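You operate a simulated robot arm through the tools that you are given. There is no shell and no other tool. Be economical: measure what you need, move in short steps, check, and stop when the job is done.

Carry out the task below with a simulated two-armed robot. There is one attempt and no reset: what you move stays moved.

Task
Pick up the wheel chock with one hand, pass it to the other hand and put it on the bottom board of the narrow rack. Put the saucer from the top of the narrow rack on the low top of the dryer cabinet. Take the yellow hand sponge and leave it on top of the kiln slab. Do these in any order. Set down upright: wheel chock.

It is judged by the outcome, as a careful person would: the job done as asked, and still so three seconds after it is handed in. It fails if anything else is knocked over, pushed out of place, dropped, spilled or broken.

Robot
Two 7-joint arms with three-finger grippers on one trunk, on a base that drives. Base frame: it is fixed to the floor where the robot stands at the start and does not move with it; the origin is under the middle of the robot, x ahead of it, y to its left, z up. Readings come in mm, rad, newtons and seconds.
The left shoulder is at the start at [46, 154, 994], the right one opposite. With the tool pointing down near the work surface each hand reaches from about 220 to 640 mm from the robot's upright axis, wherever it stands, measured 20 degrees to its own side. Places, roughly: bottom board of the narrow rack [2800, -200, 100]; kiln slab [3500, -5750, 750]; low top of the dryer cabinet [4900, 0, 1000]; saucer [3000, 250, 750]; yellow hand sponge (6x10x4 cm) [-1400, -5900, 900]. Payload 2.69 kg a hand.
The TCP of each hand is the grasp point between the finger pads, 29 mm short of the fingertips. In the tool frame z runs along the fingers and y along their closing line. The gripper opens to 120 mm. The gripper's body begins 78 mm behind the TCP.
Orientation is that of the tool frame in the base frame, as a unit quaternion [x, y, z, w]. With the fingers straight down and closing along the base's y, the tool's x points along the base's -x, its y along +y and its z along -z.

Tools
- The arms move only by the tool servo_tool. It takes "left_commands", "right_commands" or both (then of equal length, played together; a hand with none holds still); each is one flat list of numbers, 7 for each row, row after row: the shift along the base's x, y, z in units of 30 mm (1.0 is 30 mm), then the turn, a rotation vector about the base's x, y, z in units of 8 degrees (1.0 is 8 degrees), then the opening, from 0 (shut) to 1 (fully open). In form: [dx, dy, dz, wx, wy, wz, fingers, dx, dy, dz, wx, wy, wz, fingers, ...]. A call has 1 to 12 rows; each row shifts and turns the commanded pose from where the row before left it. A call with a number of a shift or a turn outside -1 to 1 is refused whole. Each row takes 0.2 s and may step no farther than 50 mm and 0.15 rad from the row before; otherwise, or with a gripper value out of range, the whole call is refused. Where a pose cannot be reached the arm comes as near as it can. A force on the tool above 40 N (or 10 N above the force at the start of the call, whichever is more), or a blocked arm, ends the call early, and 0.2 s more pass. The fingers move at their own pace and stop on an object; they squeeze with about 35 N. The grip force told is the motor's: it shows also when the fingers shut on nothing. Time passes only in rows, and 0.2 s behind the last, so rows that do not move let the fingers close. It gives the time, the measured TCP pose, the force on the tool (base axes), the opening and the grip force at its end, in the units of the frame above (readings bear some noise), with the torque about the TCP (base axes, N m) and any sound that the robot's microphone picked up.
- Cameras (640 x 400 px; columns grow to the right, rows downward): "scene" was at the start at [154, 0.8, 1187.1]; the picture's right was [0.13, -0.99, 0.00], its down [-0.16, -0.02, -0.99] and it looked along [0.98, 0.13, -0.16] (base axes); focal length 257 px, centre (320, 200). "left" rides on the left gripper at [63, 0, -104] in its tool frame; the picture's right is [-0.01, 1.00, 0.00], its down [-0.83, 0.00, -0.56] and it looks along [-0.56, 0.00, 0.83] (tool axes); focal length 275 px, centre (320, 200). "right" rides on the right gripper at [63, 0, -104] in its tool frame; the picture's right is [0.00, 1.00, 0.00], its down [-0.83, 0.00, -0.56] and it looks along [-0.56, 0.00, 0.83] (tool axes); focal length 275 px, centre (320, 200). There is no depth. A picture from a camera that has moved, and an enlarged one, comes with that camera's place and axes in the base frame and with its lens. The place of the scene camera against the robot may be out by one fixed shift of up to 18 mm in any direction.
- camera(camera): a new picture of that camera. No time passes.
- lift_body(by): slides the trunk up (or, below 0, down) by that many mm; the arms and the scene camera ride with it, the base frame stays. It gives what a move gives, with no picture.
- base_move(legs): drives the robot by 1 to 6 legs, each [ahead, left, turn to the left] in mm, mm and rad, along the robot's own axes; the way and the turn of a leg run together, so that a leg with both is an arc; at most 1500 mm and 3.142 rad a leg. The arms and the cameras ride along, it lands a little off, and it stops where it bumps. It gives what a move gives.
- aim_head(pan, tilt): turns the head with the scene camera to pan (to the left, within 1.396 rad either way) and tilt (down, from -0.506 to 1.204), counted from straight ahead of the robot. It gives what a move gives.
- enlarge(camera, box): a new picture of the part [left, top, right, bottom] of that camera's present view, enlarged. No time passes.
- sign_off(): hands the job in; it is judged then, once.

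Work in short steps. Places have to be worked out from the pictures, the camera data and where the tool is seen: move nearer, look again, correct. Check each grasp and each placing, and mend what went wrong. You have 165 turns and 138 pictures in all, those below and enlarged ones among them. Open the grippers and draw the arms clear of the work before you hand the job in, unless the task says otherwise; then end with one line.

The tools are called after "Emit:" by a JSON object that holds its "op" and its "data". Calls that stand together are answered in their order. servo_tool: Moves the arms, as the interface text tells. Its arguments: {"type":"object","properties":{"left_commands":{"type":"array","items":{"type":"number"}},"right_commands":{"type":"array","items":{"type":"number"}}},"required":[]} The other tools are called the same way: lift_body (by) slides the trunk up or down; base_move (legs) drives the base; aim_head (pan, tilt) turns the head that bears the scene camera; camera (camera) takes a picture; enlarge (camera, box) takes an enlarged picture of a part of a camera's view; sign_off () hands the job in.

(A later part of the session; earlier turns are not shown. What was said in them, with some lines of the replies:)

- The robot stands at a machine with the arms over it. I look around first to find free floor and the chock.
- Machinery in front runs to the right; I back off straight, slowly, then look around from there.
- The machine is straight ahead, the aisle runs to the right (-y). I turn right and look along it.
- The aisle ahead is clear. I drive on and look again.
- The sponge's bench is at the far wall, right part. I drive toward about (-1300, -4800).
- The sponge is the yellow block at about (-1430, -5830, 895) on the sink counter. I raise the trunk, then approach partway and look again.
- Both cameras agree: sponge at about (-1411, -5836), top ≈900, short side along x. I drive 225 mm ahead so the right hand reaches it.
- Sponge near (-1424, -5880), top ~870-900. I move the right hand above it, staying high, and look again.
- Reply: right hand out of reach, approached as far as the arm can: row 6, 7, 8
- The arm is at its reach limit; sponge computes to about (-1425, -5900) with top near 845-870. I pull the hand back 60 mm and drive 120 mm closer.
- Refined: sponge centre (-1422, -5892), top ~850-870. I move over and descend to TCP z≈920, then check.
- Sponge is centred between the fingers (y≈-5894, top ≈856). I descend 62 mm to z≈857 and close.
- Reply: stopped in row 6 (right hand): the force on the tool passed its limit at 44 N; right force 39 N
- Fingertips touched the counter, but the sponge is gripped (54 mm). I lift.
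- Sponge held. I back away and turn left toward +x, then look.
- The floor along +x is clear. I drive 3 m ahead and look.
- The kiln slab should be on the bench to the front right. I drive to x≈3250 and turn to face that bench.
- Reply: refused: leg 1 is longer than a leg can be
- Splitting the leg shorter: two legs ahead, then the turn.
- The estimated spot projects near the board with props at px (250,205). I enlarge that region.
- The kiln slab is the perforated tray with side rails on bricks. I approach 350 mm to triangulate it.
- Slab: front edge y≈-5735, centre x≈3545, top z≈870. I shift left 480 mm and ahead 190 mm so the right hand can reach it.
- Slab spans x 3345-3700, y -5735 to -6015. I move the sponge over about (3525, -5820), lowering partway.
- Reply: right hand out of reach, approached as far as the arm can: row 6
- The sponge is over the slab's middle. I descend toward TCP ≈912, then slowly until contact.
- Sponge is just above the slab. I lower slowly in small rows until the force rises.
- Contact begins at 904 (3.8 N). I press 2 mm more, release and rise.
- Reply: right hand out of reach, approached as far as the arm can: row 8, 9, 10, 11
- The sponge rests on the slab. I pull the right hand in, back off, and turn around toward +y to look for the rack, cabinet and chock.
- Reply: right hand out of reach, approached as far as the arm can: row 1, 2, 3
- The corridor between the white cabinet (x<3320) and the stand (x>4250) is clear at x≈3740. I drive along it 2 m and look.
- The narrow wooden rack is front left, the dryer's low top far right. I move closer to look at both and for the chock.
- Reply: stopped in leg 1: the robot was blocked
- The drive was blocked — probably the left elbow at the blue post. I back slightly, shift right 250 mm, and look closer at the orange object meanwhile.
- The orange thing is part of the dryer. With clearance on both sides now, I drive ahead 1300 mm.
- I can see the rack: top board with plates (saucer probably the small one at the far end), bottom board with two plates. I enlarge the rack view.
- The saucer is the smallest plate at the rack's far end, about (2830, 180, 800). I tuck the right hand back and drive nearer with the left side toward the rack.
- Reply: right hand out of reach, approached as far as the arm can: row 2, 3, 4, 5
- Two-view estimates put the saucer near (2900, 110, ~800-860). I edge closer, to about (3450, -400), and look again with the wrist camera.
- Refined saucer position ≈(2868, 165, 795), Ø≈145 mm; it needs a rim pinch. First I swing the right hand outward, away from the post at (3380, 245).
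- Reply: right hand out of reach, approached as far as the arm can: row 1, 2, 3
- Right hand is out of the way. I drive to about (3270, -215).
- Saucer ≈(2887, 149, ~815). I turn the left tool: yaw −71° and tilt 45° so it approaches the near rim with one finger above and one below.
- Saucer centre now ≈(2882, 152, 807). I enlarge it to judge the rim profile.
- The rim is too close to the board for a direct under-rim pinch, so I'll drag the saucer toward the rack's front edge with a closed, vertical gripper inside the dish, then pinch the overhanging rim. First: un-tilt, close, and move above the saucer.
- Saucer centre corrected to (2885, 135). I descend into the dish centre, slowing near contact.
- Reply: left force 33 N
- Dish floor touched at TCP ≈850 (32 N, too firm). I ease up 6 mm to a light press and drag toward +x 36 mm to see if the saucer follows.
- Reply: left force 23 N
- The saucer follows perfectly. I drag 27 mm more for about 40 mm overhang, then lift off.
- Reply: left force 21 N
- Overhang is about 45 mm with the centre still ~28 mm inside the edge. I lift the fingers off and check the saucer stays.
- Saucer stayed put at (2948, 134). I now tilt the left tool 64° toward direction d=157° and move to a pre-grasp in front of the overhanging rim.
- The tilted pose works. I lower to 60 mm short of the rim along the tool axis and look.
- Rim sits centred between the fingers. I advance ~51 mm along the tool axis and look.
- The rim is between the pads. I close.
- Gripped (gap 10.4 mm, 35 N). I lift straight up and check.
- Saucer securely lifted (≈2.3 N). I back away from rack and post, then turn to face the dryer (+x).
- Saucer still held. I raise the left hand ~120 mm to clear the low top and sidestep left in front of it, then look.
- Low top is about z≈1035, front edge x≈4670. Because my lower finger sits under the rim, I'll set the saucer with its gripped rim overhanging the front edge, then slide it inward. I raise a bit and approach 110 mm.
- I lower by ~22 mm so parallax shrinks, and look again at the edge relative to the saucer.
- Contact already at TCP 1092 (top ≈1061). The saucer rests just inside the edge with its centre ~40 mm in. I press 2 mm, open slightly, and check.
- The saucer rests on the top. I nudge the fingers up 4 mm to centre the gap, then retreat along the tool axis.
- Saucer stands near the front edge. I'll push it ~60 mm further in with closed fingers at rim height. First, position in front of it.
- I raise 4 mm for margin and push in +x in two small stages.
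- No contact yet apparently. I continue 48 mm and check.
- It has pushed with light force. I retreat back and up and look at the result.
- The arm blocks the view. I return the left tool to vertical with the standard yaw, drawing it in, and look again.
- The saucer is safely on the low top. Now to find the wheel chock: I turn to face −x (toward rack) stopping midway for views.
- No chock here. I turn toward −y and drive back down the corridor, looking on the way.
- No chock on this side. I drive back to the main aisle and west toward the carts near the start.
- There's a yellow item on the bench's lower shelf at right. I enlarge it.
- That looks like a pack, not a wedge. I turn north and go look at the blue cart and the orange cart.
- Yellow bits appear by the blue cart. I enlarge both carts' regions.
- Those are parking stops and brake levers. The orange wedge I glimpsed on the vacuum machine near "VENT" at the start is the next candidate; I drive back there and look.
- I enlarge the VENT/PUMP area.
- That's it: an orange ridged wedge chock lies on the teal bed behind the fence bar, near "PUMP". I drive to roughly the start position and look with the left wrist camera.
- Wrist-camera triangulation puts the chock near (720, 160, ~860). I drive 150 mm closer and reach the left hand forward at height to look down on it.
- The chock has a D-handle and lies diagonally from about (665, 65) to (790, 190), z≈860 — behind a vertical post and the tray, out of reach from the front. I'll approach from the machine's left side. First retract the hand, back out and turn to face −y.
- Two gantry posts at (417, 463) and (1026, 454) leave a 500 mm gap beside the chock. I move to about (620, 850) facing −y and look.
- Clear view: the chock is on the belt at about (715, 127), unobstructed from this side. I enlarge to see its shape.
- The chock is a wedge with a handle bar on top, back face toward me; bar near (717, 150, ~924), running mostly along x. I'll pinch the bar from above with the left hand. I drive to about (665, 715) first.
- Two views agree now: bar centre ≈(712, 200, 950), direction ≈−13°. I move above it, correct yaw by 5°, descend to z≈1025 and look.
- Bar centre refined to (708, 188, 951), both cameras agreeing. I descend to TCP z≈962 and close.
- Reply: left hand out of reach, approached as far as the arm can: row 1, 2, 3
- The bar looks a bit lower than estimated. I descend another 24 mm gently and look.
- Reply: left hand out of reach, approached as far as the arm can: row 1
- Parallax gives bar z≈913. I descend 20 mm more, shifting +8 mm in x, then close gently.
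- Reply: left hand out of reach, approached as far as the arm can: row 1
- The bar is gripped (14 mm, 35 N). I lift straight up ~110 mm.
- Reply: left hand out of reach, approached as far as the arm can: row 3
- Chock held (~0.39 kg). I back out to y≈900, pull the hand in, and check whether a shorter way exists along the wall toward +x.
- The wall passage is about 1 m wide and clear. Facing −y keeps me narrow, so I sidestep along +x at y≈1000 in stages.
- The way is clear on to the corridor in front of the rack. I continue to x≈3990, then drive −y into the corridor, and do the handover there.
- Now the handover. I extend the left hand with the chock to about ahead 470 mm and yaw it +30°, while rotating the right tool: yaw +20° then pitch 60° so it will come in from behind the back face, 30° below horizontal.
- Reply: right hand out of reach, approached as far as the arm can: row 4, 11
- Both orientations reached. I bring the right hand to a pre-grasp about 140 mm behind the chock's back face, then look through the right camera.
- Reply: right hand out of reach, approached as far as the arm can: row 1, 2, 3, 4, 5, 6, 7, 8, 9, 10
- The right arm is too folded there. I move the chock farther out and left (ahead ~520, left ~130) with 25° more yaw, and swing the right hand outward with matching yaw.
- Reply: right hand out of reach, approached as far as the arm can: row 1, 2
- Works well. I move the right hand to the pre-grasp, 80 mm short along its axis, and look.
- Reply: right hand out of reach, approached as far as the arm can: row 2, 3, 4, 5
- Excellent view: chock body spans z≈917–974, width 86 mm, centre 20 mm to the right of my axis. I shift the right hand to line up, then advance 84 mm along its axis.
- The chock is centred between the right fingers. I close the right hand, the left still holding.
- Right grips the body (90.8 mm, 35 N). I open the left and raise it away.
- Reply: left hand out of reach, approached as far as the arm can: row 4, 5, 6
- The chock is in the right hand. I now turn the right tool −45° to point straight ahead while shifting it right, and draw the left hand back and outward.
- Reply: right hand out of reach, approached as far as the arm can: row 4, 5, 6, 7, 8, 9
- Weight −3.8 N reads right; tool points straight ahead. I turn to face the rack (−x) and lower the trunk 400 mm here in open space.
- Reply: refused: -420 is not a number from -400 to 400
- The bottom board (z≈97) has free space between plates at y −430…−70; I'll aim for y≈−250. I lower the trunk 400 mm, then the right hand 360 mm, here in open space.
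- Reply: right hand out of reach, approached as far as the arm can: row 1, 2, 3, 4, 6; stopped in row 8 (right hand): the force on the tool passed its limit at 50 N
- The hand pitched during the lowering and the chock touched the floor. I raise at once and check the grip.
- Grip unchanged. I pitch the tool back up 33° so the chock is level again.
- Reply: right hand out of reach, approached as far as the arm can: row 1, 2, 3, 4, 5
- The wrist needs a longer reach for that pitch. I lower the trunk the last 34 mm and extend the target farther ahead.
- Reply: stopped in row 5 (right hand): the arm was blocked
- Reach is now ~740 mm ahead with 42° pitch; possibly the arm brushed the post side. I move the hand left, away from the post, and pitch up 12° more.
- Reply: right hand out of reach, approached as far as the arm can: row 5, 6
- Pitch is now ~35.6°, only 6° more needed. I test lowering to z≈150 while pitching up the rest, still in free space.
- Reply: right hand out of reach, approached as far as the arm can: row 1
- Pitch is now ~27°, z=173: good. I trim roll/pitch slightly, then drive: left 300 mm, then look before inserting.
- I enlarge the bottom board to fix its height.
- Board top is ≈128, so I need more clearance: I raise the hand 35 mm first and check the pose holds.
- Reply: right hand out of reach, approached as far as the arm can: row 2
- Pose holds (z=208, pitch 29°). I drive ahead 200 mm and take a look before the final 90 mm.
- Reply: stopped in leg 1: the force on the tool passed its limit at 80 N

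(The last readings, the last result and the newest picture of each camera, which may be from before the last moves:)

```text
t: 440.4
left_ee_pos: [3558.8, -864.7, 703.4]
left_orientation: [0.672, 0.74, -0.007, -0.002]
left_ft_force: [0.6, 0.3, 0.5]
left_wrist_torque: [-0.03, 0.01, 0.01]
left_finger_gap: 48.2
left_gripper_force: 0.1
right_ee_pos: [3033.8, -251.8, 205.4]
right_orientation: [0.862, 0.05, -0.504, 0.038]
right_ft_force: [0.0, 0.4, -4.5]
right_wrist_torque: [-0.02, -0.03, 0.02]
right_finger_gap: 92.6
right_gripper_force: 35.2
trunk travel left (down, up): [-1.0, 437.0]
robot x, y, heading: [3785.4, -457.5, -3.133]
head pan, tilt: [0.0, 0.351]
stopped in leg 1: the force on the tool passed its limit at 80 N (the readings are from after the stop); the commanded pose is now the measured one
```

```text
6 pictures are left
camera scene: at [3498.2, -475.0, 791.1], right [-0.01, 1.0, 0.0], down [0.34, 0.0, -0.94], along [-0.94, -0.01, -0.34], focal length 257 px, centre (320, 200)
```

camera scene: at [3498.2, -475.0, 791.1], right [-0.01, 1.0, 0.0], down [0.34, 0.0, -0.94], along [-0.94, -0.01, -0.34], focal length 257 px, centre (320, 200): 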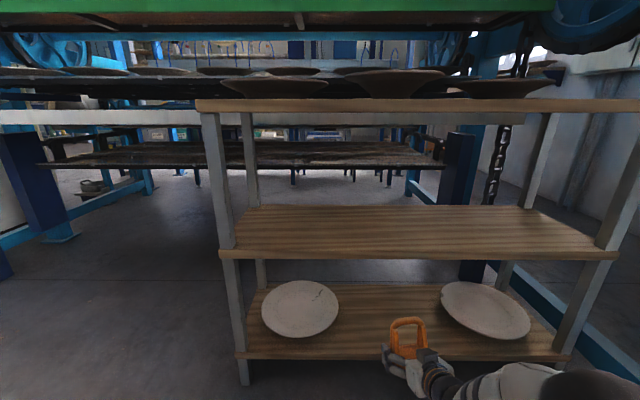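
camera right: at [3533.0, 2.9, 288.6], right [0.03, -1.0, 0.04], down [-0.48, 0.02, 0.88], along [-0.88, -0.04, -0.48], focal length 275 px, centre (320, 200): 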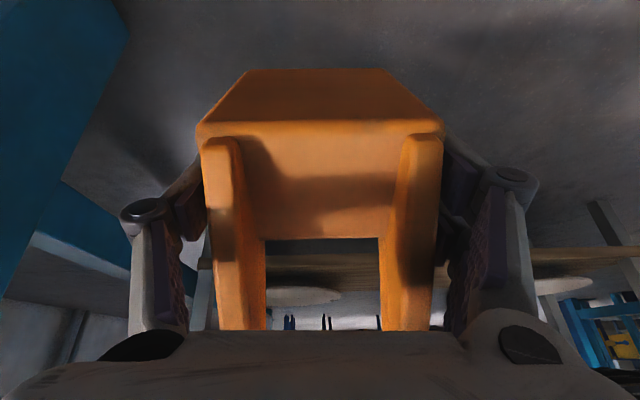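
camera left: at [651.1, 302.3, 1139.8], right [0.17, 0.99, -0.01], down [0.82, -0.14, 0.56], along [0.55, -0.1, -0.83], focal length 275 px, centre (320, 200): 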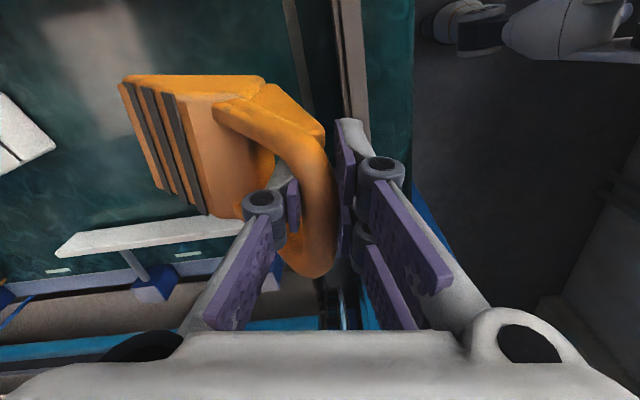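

The toe must hang lower than assumed (the chock rotated about the bar earlier). I back off 60 mm and look with the right camera at how the chock sits now.

Emit:
{"op": "base_move", "data": {"legs": [[-80, 0, 0]]}}

Emit:
{"op": "camera", "data": {"camera": "right"}}

```text
t: 441.5
left_ee_pos: [3637.6, -863.7, 703.5]
left_orientation: [0.673, 0.74, -0.008, -0.001]
left_ft_force: [-0.7, -0.4, -0.7]
left_wrist_torque: [0.01, -0.01, -0.03]
left_finger_gap: 47.9
left_gripper_force: 0.1
right_ee_pos: [3112.0, -251.7, 207.3]
right_orientation: [0.861, 0.051, -0.505, 0.039]
right_ft_force: [0.7, -0.6, -4.7]
right_wrist_torque: [-0.01, 0.02, 0.01]
right_finger_gap: 92.4
right_gripper_force: 34.6
trunk travel left (down, up): [-1.0, 437.0]
robot x, y, heading: [3860.6, -462.1, -3.135]
head pan, tilt: [0.0, 0.351]
```

```text
5 pictures are left
camera right: at [3232.7, -236.6, 203.4], right [0.13, -0.99, 0.01], down [0.08, 0.02, 1.0], along [-0.99, -0.13, 0.08], focal length 275 px, centre (320, 200)
```

right: 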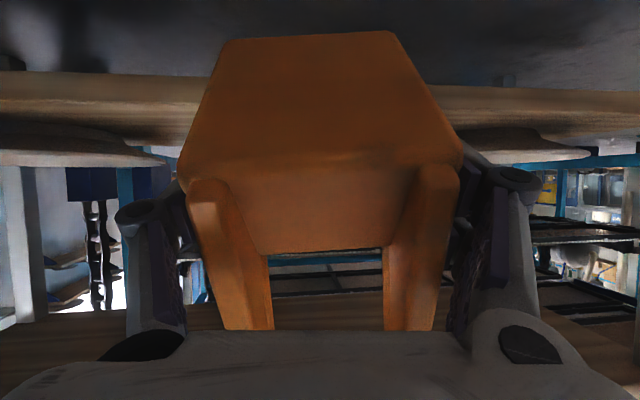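

The chock is now pitched ~50° toe‑down in my grip (toe ~87 mm below the TCP). I'll raise the hand, move in over the board, and then press down while easing back so the board levels the chock. First raise 35 mm.

Emit:
{"op": "servo_tool", "data": {"right_commands": [0, 0, 0.4, 0, 0, 0, 0, 0, 0, 0.4, 0, 0, 0, 0, 0, 0, 0.4, 0, 0, 0, 0, 0, 0, 0.2, 0, 0, 0, 0, 0, 0, 0, 0, 0, 0, 0]}}

```text
t: 442.7
left_ee_pos: [3638.4, -862.4, 704.3]
left_orientation: [0.673, 0.74, -0.008, -0.001]
left_ft_force: [0.2, 0.5, 0.6]
left_wrist_torque: [0.04, -0.01, 0.03]
left_finger_gap: 48.2
left_gripper_force: 0.0
right_ee_pos: [3112.5, -249.9, 249.8]
right_orientation: [0.862, 0.052, -0.503, 0.042]
right_ft_force: [1.0, 0.1, -3.8]
right_wrist_torque: [0.01, 0.02, -0.01]
right_finger_gap: 92.2
right_gripper_force: 35.6
trunk travel left (down, up): [-1.0, 437.0]
robot x, y, heading: [3864.8, -459.8, -3.133]
head pan, tilt: [0.0, 0.351]
```

Toe is now ~35 mm above the board top. I drive ahead 245 mm and check.

Emit:
{"op": "base_move", "data": {"legs": [[120, 0, 0], [125, 0, 0]]}}

Emit:
{"op": "enlarge", "data": {"camera": "scene", "box": [200, 200, 560, 400]}}

```text
t: 444.8
left_ee_pos: [3393.7, -864.0, 703.8]
left_orientation: [0.674, 0.738, -0.008, -0.001]
left_ft_force: [-0.2, 0.0, 0.3]
left_wrist_torque: [0.02, -0.01, -0.01]
left_finger_gap: 48.3
left_gripper_force: 0.0
right_ee_pos: [2869.3, -250.0, 249.7]
right_orientation: [0.862, 0.05, -0.503, 0.04]
right_ft_force: [0.2, 0.5, -3.7]
right_wrist_torque: [0.03, 0.01, 0.0]
right_finger_gap: 92.1
right_gripper_force: 35.0
trunk travel left (down, up): [-1.0, 437.0]
robot x, y, heading: [3619.9, -461.4, -3.14]
head pan, tilt: [0.0, 0.351]
```

```text
1.78 times, centred on (380, 300) of scene
camera zoom: at [3333.4, -475.1, 791.2], right [-0.01, 1.0, 0.0], down [0.34, 0.0, -0.94], along [-0.94, -0.01, -0.34], focal length 458 px, centre (213, 22)
```

zoom: 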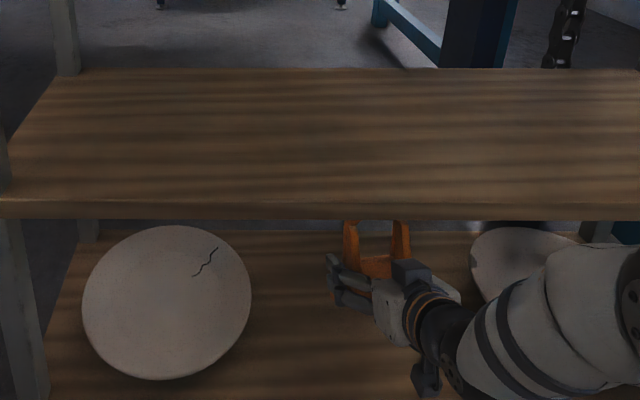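

In position between the plates. I lower 30 mm to near toe contact, then descend along an arc easing back so the chock levels.

Emit:
{"op": "servo_tool", "data": {"right_commands": [0, 0, -0.5, 0, 0, 0, 0, 0, 0, -0.5, 0, 0, 0, 0, 0.06, 0, -0.2, 0, 0, 0, 0, 0.1, 0, -0.2, 0, 0, 0, 0, 0.12, 0, -0.2, 0, 0, 0, 0, 0.12, 0, -0.2, 0, 0, 0, 0, 0.12, 0, -0.2, 0, 0, 0, 0]}}

```text
t: 445.9
left_ee_pos: [3393.7, -863.9, 704.4]
left_orientation: [0.675, 0.738, -0.007, -0.002]
left_ft_force: [0.1, 0.4, -0.5]
left_wrist_torque: [0.01, -0.05, 0.01]
left_finger_gap: 48.0
left_gripper_force: 0.0
right_ee_pos: [2869.9, -245.9, 217.6]
right_orientation: [0.856, 0.05, -0.514, 0.04]
right_ft_force: [8.3, 0.2, 13.9]
right_wrist_torque: [0.31, -0.11, -0.03]
right_finger_gap: 90.0
right_gripper_force: 35.1
trunk travel left (down, up): [-1.0, 437.0]
robot x, y, heading: [3621.1, -462.1, -3.136]
head pan, tilt: [0.0, 0.351]
stopped in row 5 (right hand): the force on the tool passed its limit at 45 N (the readings are from after the stop); the commanded pose is now the measured one
```

Contact made as expected. I continue in smaller steps with more backward motion.

Emit:
{"op": "servo_tool", "data": {"right_commands": [0.2, 0, -0.1, 0, 0, 0, 0, 0.2, 0, -0.12, 0, 0, 0, 0, 0.2, 0, -0.15, 0, 0, 0, 0, 0.2, 0, -0.15, 0, 0, 0, 0, 0.2, 0, -0.15, 0, 0, 0, 0, 0.15, 0, -0.15, 0, 0, 0, 0]}}

```text
t: 447.2
left_ee_pos: [3393.2, -864.6, 704.7]
left_orientation: [0.674, 0.738, -0.007, -0.002]
left_ft_force: [0.7, -0.9, 0.1]
left_wrist_torque: [0.03, 0.01, 0.0]
left_finger_gap: 48.2
left_gripper_force: 0.0
right_ee_pos: [2900.8, -242.5, 192.0]
right_orientation: [0.855, 0.051, -0.514, 0.043]
right_ft_force: [-4.4, 7.0, 20.6]
right_wrist_torque: [1.27, 1.68, -0.31]
right_finger_gap: 89.8
right_gripper_force: 34.9
trunk travel left (down, up): [-1.0, 437.0]
robot x, y, heading: [3613.8, -464.2, -3.14]
head pan, tilt: [0.0, 0.351]
```

The chock is yielding. I continue down in small steps.

Emit:
{"op": "servo_tool", "data": {"right_commands": [0.1, 0, -0.12, 0, 0, 0, 0, 0.1, 0, -0.12, 0, 0, 0, 0, 0.1, 0, -0.12, 0, 0, 0, 0, 0.1, 0, -0.12, 0, 0, 0, 0, 0.1, 0, -0.12, 0, 0, 0, 0, 0.1, 0, -0.12, 0, 0, 0, 0]}}

Emit:
{"op": "camera", "data": {"camera": "right"}}

```text
t: 448.6
left_ee_pos: [3394.3, -864.1, 704.2]
left_orientation: [0.674, 0.739, -0.008, -0.003]
left_ft_force: [-0.2, 0.0, -0.1]
left_wrist_torque: [-0.02, 0.01, -0.01]
left_finger_gap: 47.8
left_gripper_force: 0.0
right_ee_pos: [2911.4, -241.6, 177.0]
right_orientation: [0.85, 0.053, -0.522, 0.045]
right_ft_force: [-17.6, -1.0, 27.4]
right_wrist_torque: [1.1, 2.94, 0.79]
right_finger_gap: 90.0
right_gripper_force: 34.8
right hand out of reach, approached as far as the arm can: row 1, 5
trunk travel left (down, up): [-1.0, 437.0]
robot x, y, heading: [3618.9, -466.8, -3.137]
head pan, tilt: [0.0, 0.351]
```

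```text
3 pictures are left
camera right: at [3032.5, -225.7, 167.9], right [0.14, -0.99, 0.02], down [0.12, 0.03, 0.99], along [-0.98, -0.14, 0.12], focal length 275 px, centre (320, 200)
```

right: 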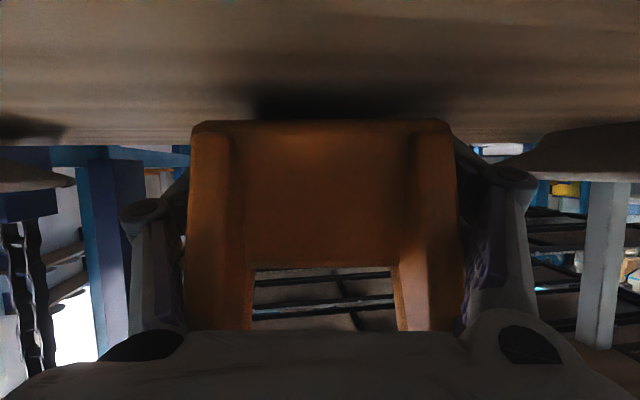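

The chock is now nearly level on the board. I relax the sideways load by shifting 5 mm forward and read the forces.

Emit:
{"op": "servo_tool", "data": {"right_commands": [-0.1, 0, 0.02, 0, 0, 0, 0, -0.08, 0, 0, 0, 0, 0, 0, 0, 0, 0, 0, 0, 0, 0]}}

```text
t: 449.1
left_ee_pos: [3393.5, -864.9, 703.2]
left_orientation: [0.675, 0.738, -0.007, -0.002]
left_ft_force: [-0.3, -0.5, -0.2]
left_wrist_torque: [0.03, 0.04, -0.02]
left_finger_gap: 48.3
left_gripper_force: 0.0
right_ee_pos: [2911.5, -242.3, 176.6]
right_orientation: [0.85, 0.052, -0.522, 0.045]
right_ft_force: [5.3, -0.2, 11.9]
right_wrist_torque: [0.59, 0.94, -0.2]
right_finger_gap: 89.9
right_gripper_force: 35.5
trunk travel left (down, up): [-1.0, 437.0]
robot x, y, heading: [3622.9, -459.7, -3.136]
head pan, tilt: [0.0, 0.351]
stopped in row 2 (right hand): the force on the tool passed its limit at 45 N (the readings are from after the stop); the commanded pose is now the measured one
```

Load relaxed. I press down a few more millimetres to bring the rear edge closer to the board.

Emit:
{"op": "servo_tool", "data": {"right_commands": [0.05, 0, -0.15, 0, 0, 0, 0, 0.05, 0, -0.15, 0, 0, 0, 0, 0.05, 0, -0.15, 0, 0, 0, 0, 0.03, 0, -0.15, 0, 0, 0, 0]}}

```text
t: 449.7
left_ee_pos: [3392.7, -864.1, 704.2]
left_orientation: [0.674, 0.738, -0.007, -0.003]
left_ft_force: [-0.1, 0.2, 0.5]
left_wrist_torque: [0.01, 0.04, -0.01]
left_finger_gap: 48.1
left_gripper_force: 0.0
right_ee_pos: [2908.5, -242.2, 174.8]
right_orientation: [0.847, 0.053, -0.528, 0.044]
right_ft_force: [5.1, 0.3, 9.8]
right_wrist_torque: [0.4, 0.86, -0.13]
right_finger_gap: 89.9
right_gripper_force: 34.9
trunk travel left (down, up): [-1.0, 437.0]
robot x, y, heading: [3617.6, -458.5, -3.138]
head pan, tilt: [0.0, 0.351]
stopped in row 2 (right hand): the force on the tool passed its limit at 44 N (the readings are from after the stop); the commanded pose is now the measured one
```

Now it is stiff: the base is flat on the board. I open the right hand gently.

Emit:
{"op": "servo_tool", "data": {"right_commands": [0, 0, 0.03, 0, 0, 0, 0.6, 0, 0, 0, 0, 0, 0, 0.78, 0, 0, 0, 0, 0, 0, 0.85, 0, 0, 0, 0, 0, 0, 0.95, 0, 0, 0, 0, 0, 0, 1, 0, 0, 0, 0, 0, 0, 1]}}

Emit:
{"op": "camera", "data": {"camera": "right"}}

```text
t: 451.1
left_ee_pos: [3392.9, -864.4, 703.7]
left_orientation: [0.674, 0.739, -0.007, -0.002]
left_ft_force: [-0.4, -0.3, -0.7]
left_wrist_torque: [0.01, -0.05, -0.01]
left_finger_gap: 48.0
left_gripper_force: 0.1
right_ee_pos: [2909.7, -242.1, 172.8]
right_orientation: [0.849, 0.052, -0.525, 0.045]
right_ft_force: [0.7, -0.8, -1.6]
right_wrist_torque: [0.02, 0.1, 0.01]
right_finger_gap: 119.8
right_gripper_force: 0.1
trunk travel left (down, up): [-1.0, 437.0]
robot x, y, heading: [3619.5, -459.3, -3.141]
head pan, tilt: [0.0, 0.351]
```

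```text
2 pictures are left
camera right: at [3030.5, -226.1, 163.1], right [0.14, -0.99, 0.02], down [0.13, 0.04, 0.99], along [-0.98, -0.13, 0.13], focal length 275 px, centre (320, 200)
```

right: 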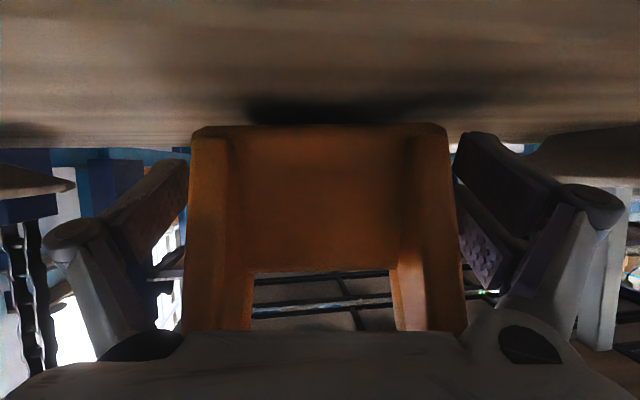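

The chock stands flat on the board, clear of both fingers. I back straight out.

Emit:
{"op": "base_move", "data": {"legs": [[-120, 0, 0], [-330, 0, 0]]}}

Emit:
{"op": "enlarge", "data": {"camera": "scene", "box": [200, 160, 520, 360]}}

```text
t: 454.1
left_ee_pos: [3845.4, -861.9, 703.6]
left_orientation: [0.675, 0.737, -0.006, -0.002]
left_ft_force: [-0.2, 0.3, 0.2]
left_wrist_torque: [0.01, -0.03, 0.02]
left_finger_gap: 48.0
left_gripper_force: 0.1
right_ee_pos: [3364.2, -237.9, 172.4]
right_orientation: [0.848, 0.05, -0.527, 0.044]
right_ft_force: [-0.5, 0.7, 0.0]
right_wrist_torque: [-0.01, -0.02, 0.0]
right_finger_gap: 120.1
right_gripper_force: 0.0
trunk travel left (down, up): [-1.0, 437.0]
robot x, y, heading: [4070.4, -460.9, -3.141]
head pan, tilt: [0.0, 0.351]
```

```text
2.00 times, centred on (360, 260) of scene
camera zoom: at [3788.2, -472.4, 791.2], right [0.0, 1.0, 0.0], down [0.34, 0.0, -0.94], along [-0.94, 0.0, -0.34], focal length 515 px, centre (240, 80)
```

zoom: 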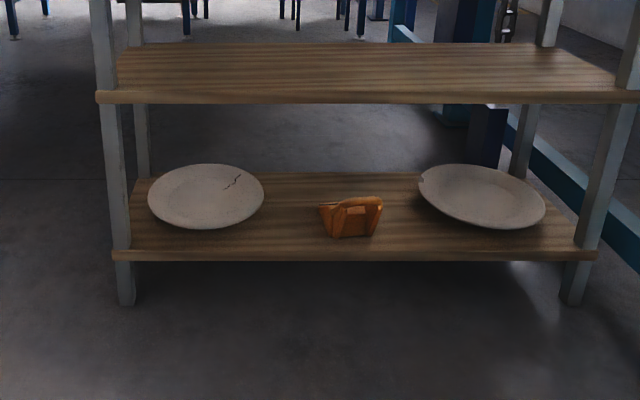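

The chock stands upright on the bottom board. The sponge is on the kiln slab, the saucer is on the dryer's low top, and both hands are open and clear. I hand the job in.

Emit:
{"op": "sign_off", "data": {}}

```text
The job is handed in.
```

All three items are where you asked, and the job is handed in: the wheel chock stands upright on the bottom board of the narrow rack after passing from the left to the right hand, the saucer is on the dryer's low top, and the yellow sponge is on the kiln slab. On the way the chock touched the floor once and bumped the rack's bottom board (about 80 N); it stayed in the grip, and nothing looked out of place in the last picture of the rack.
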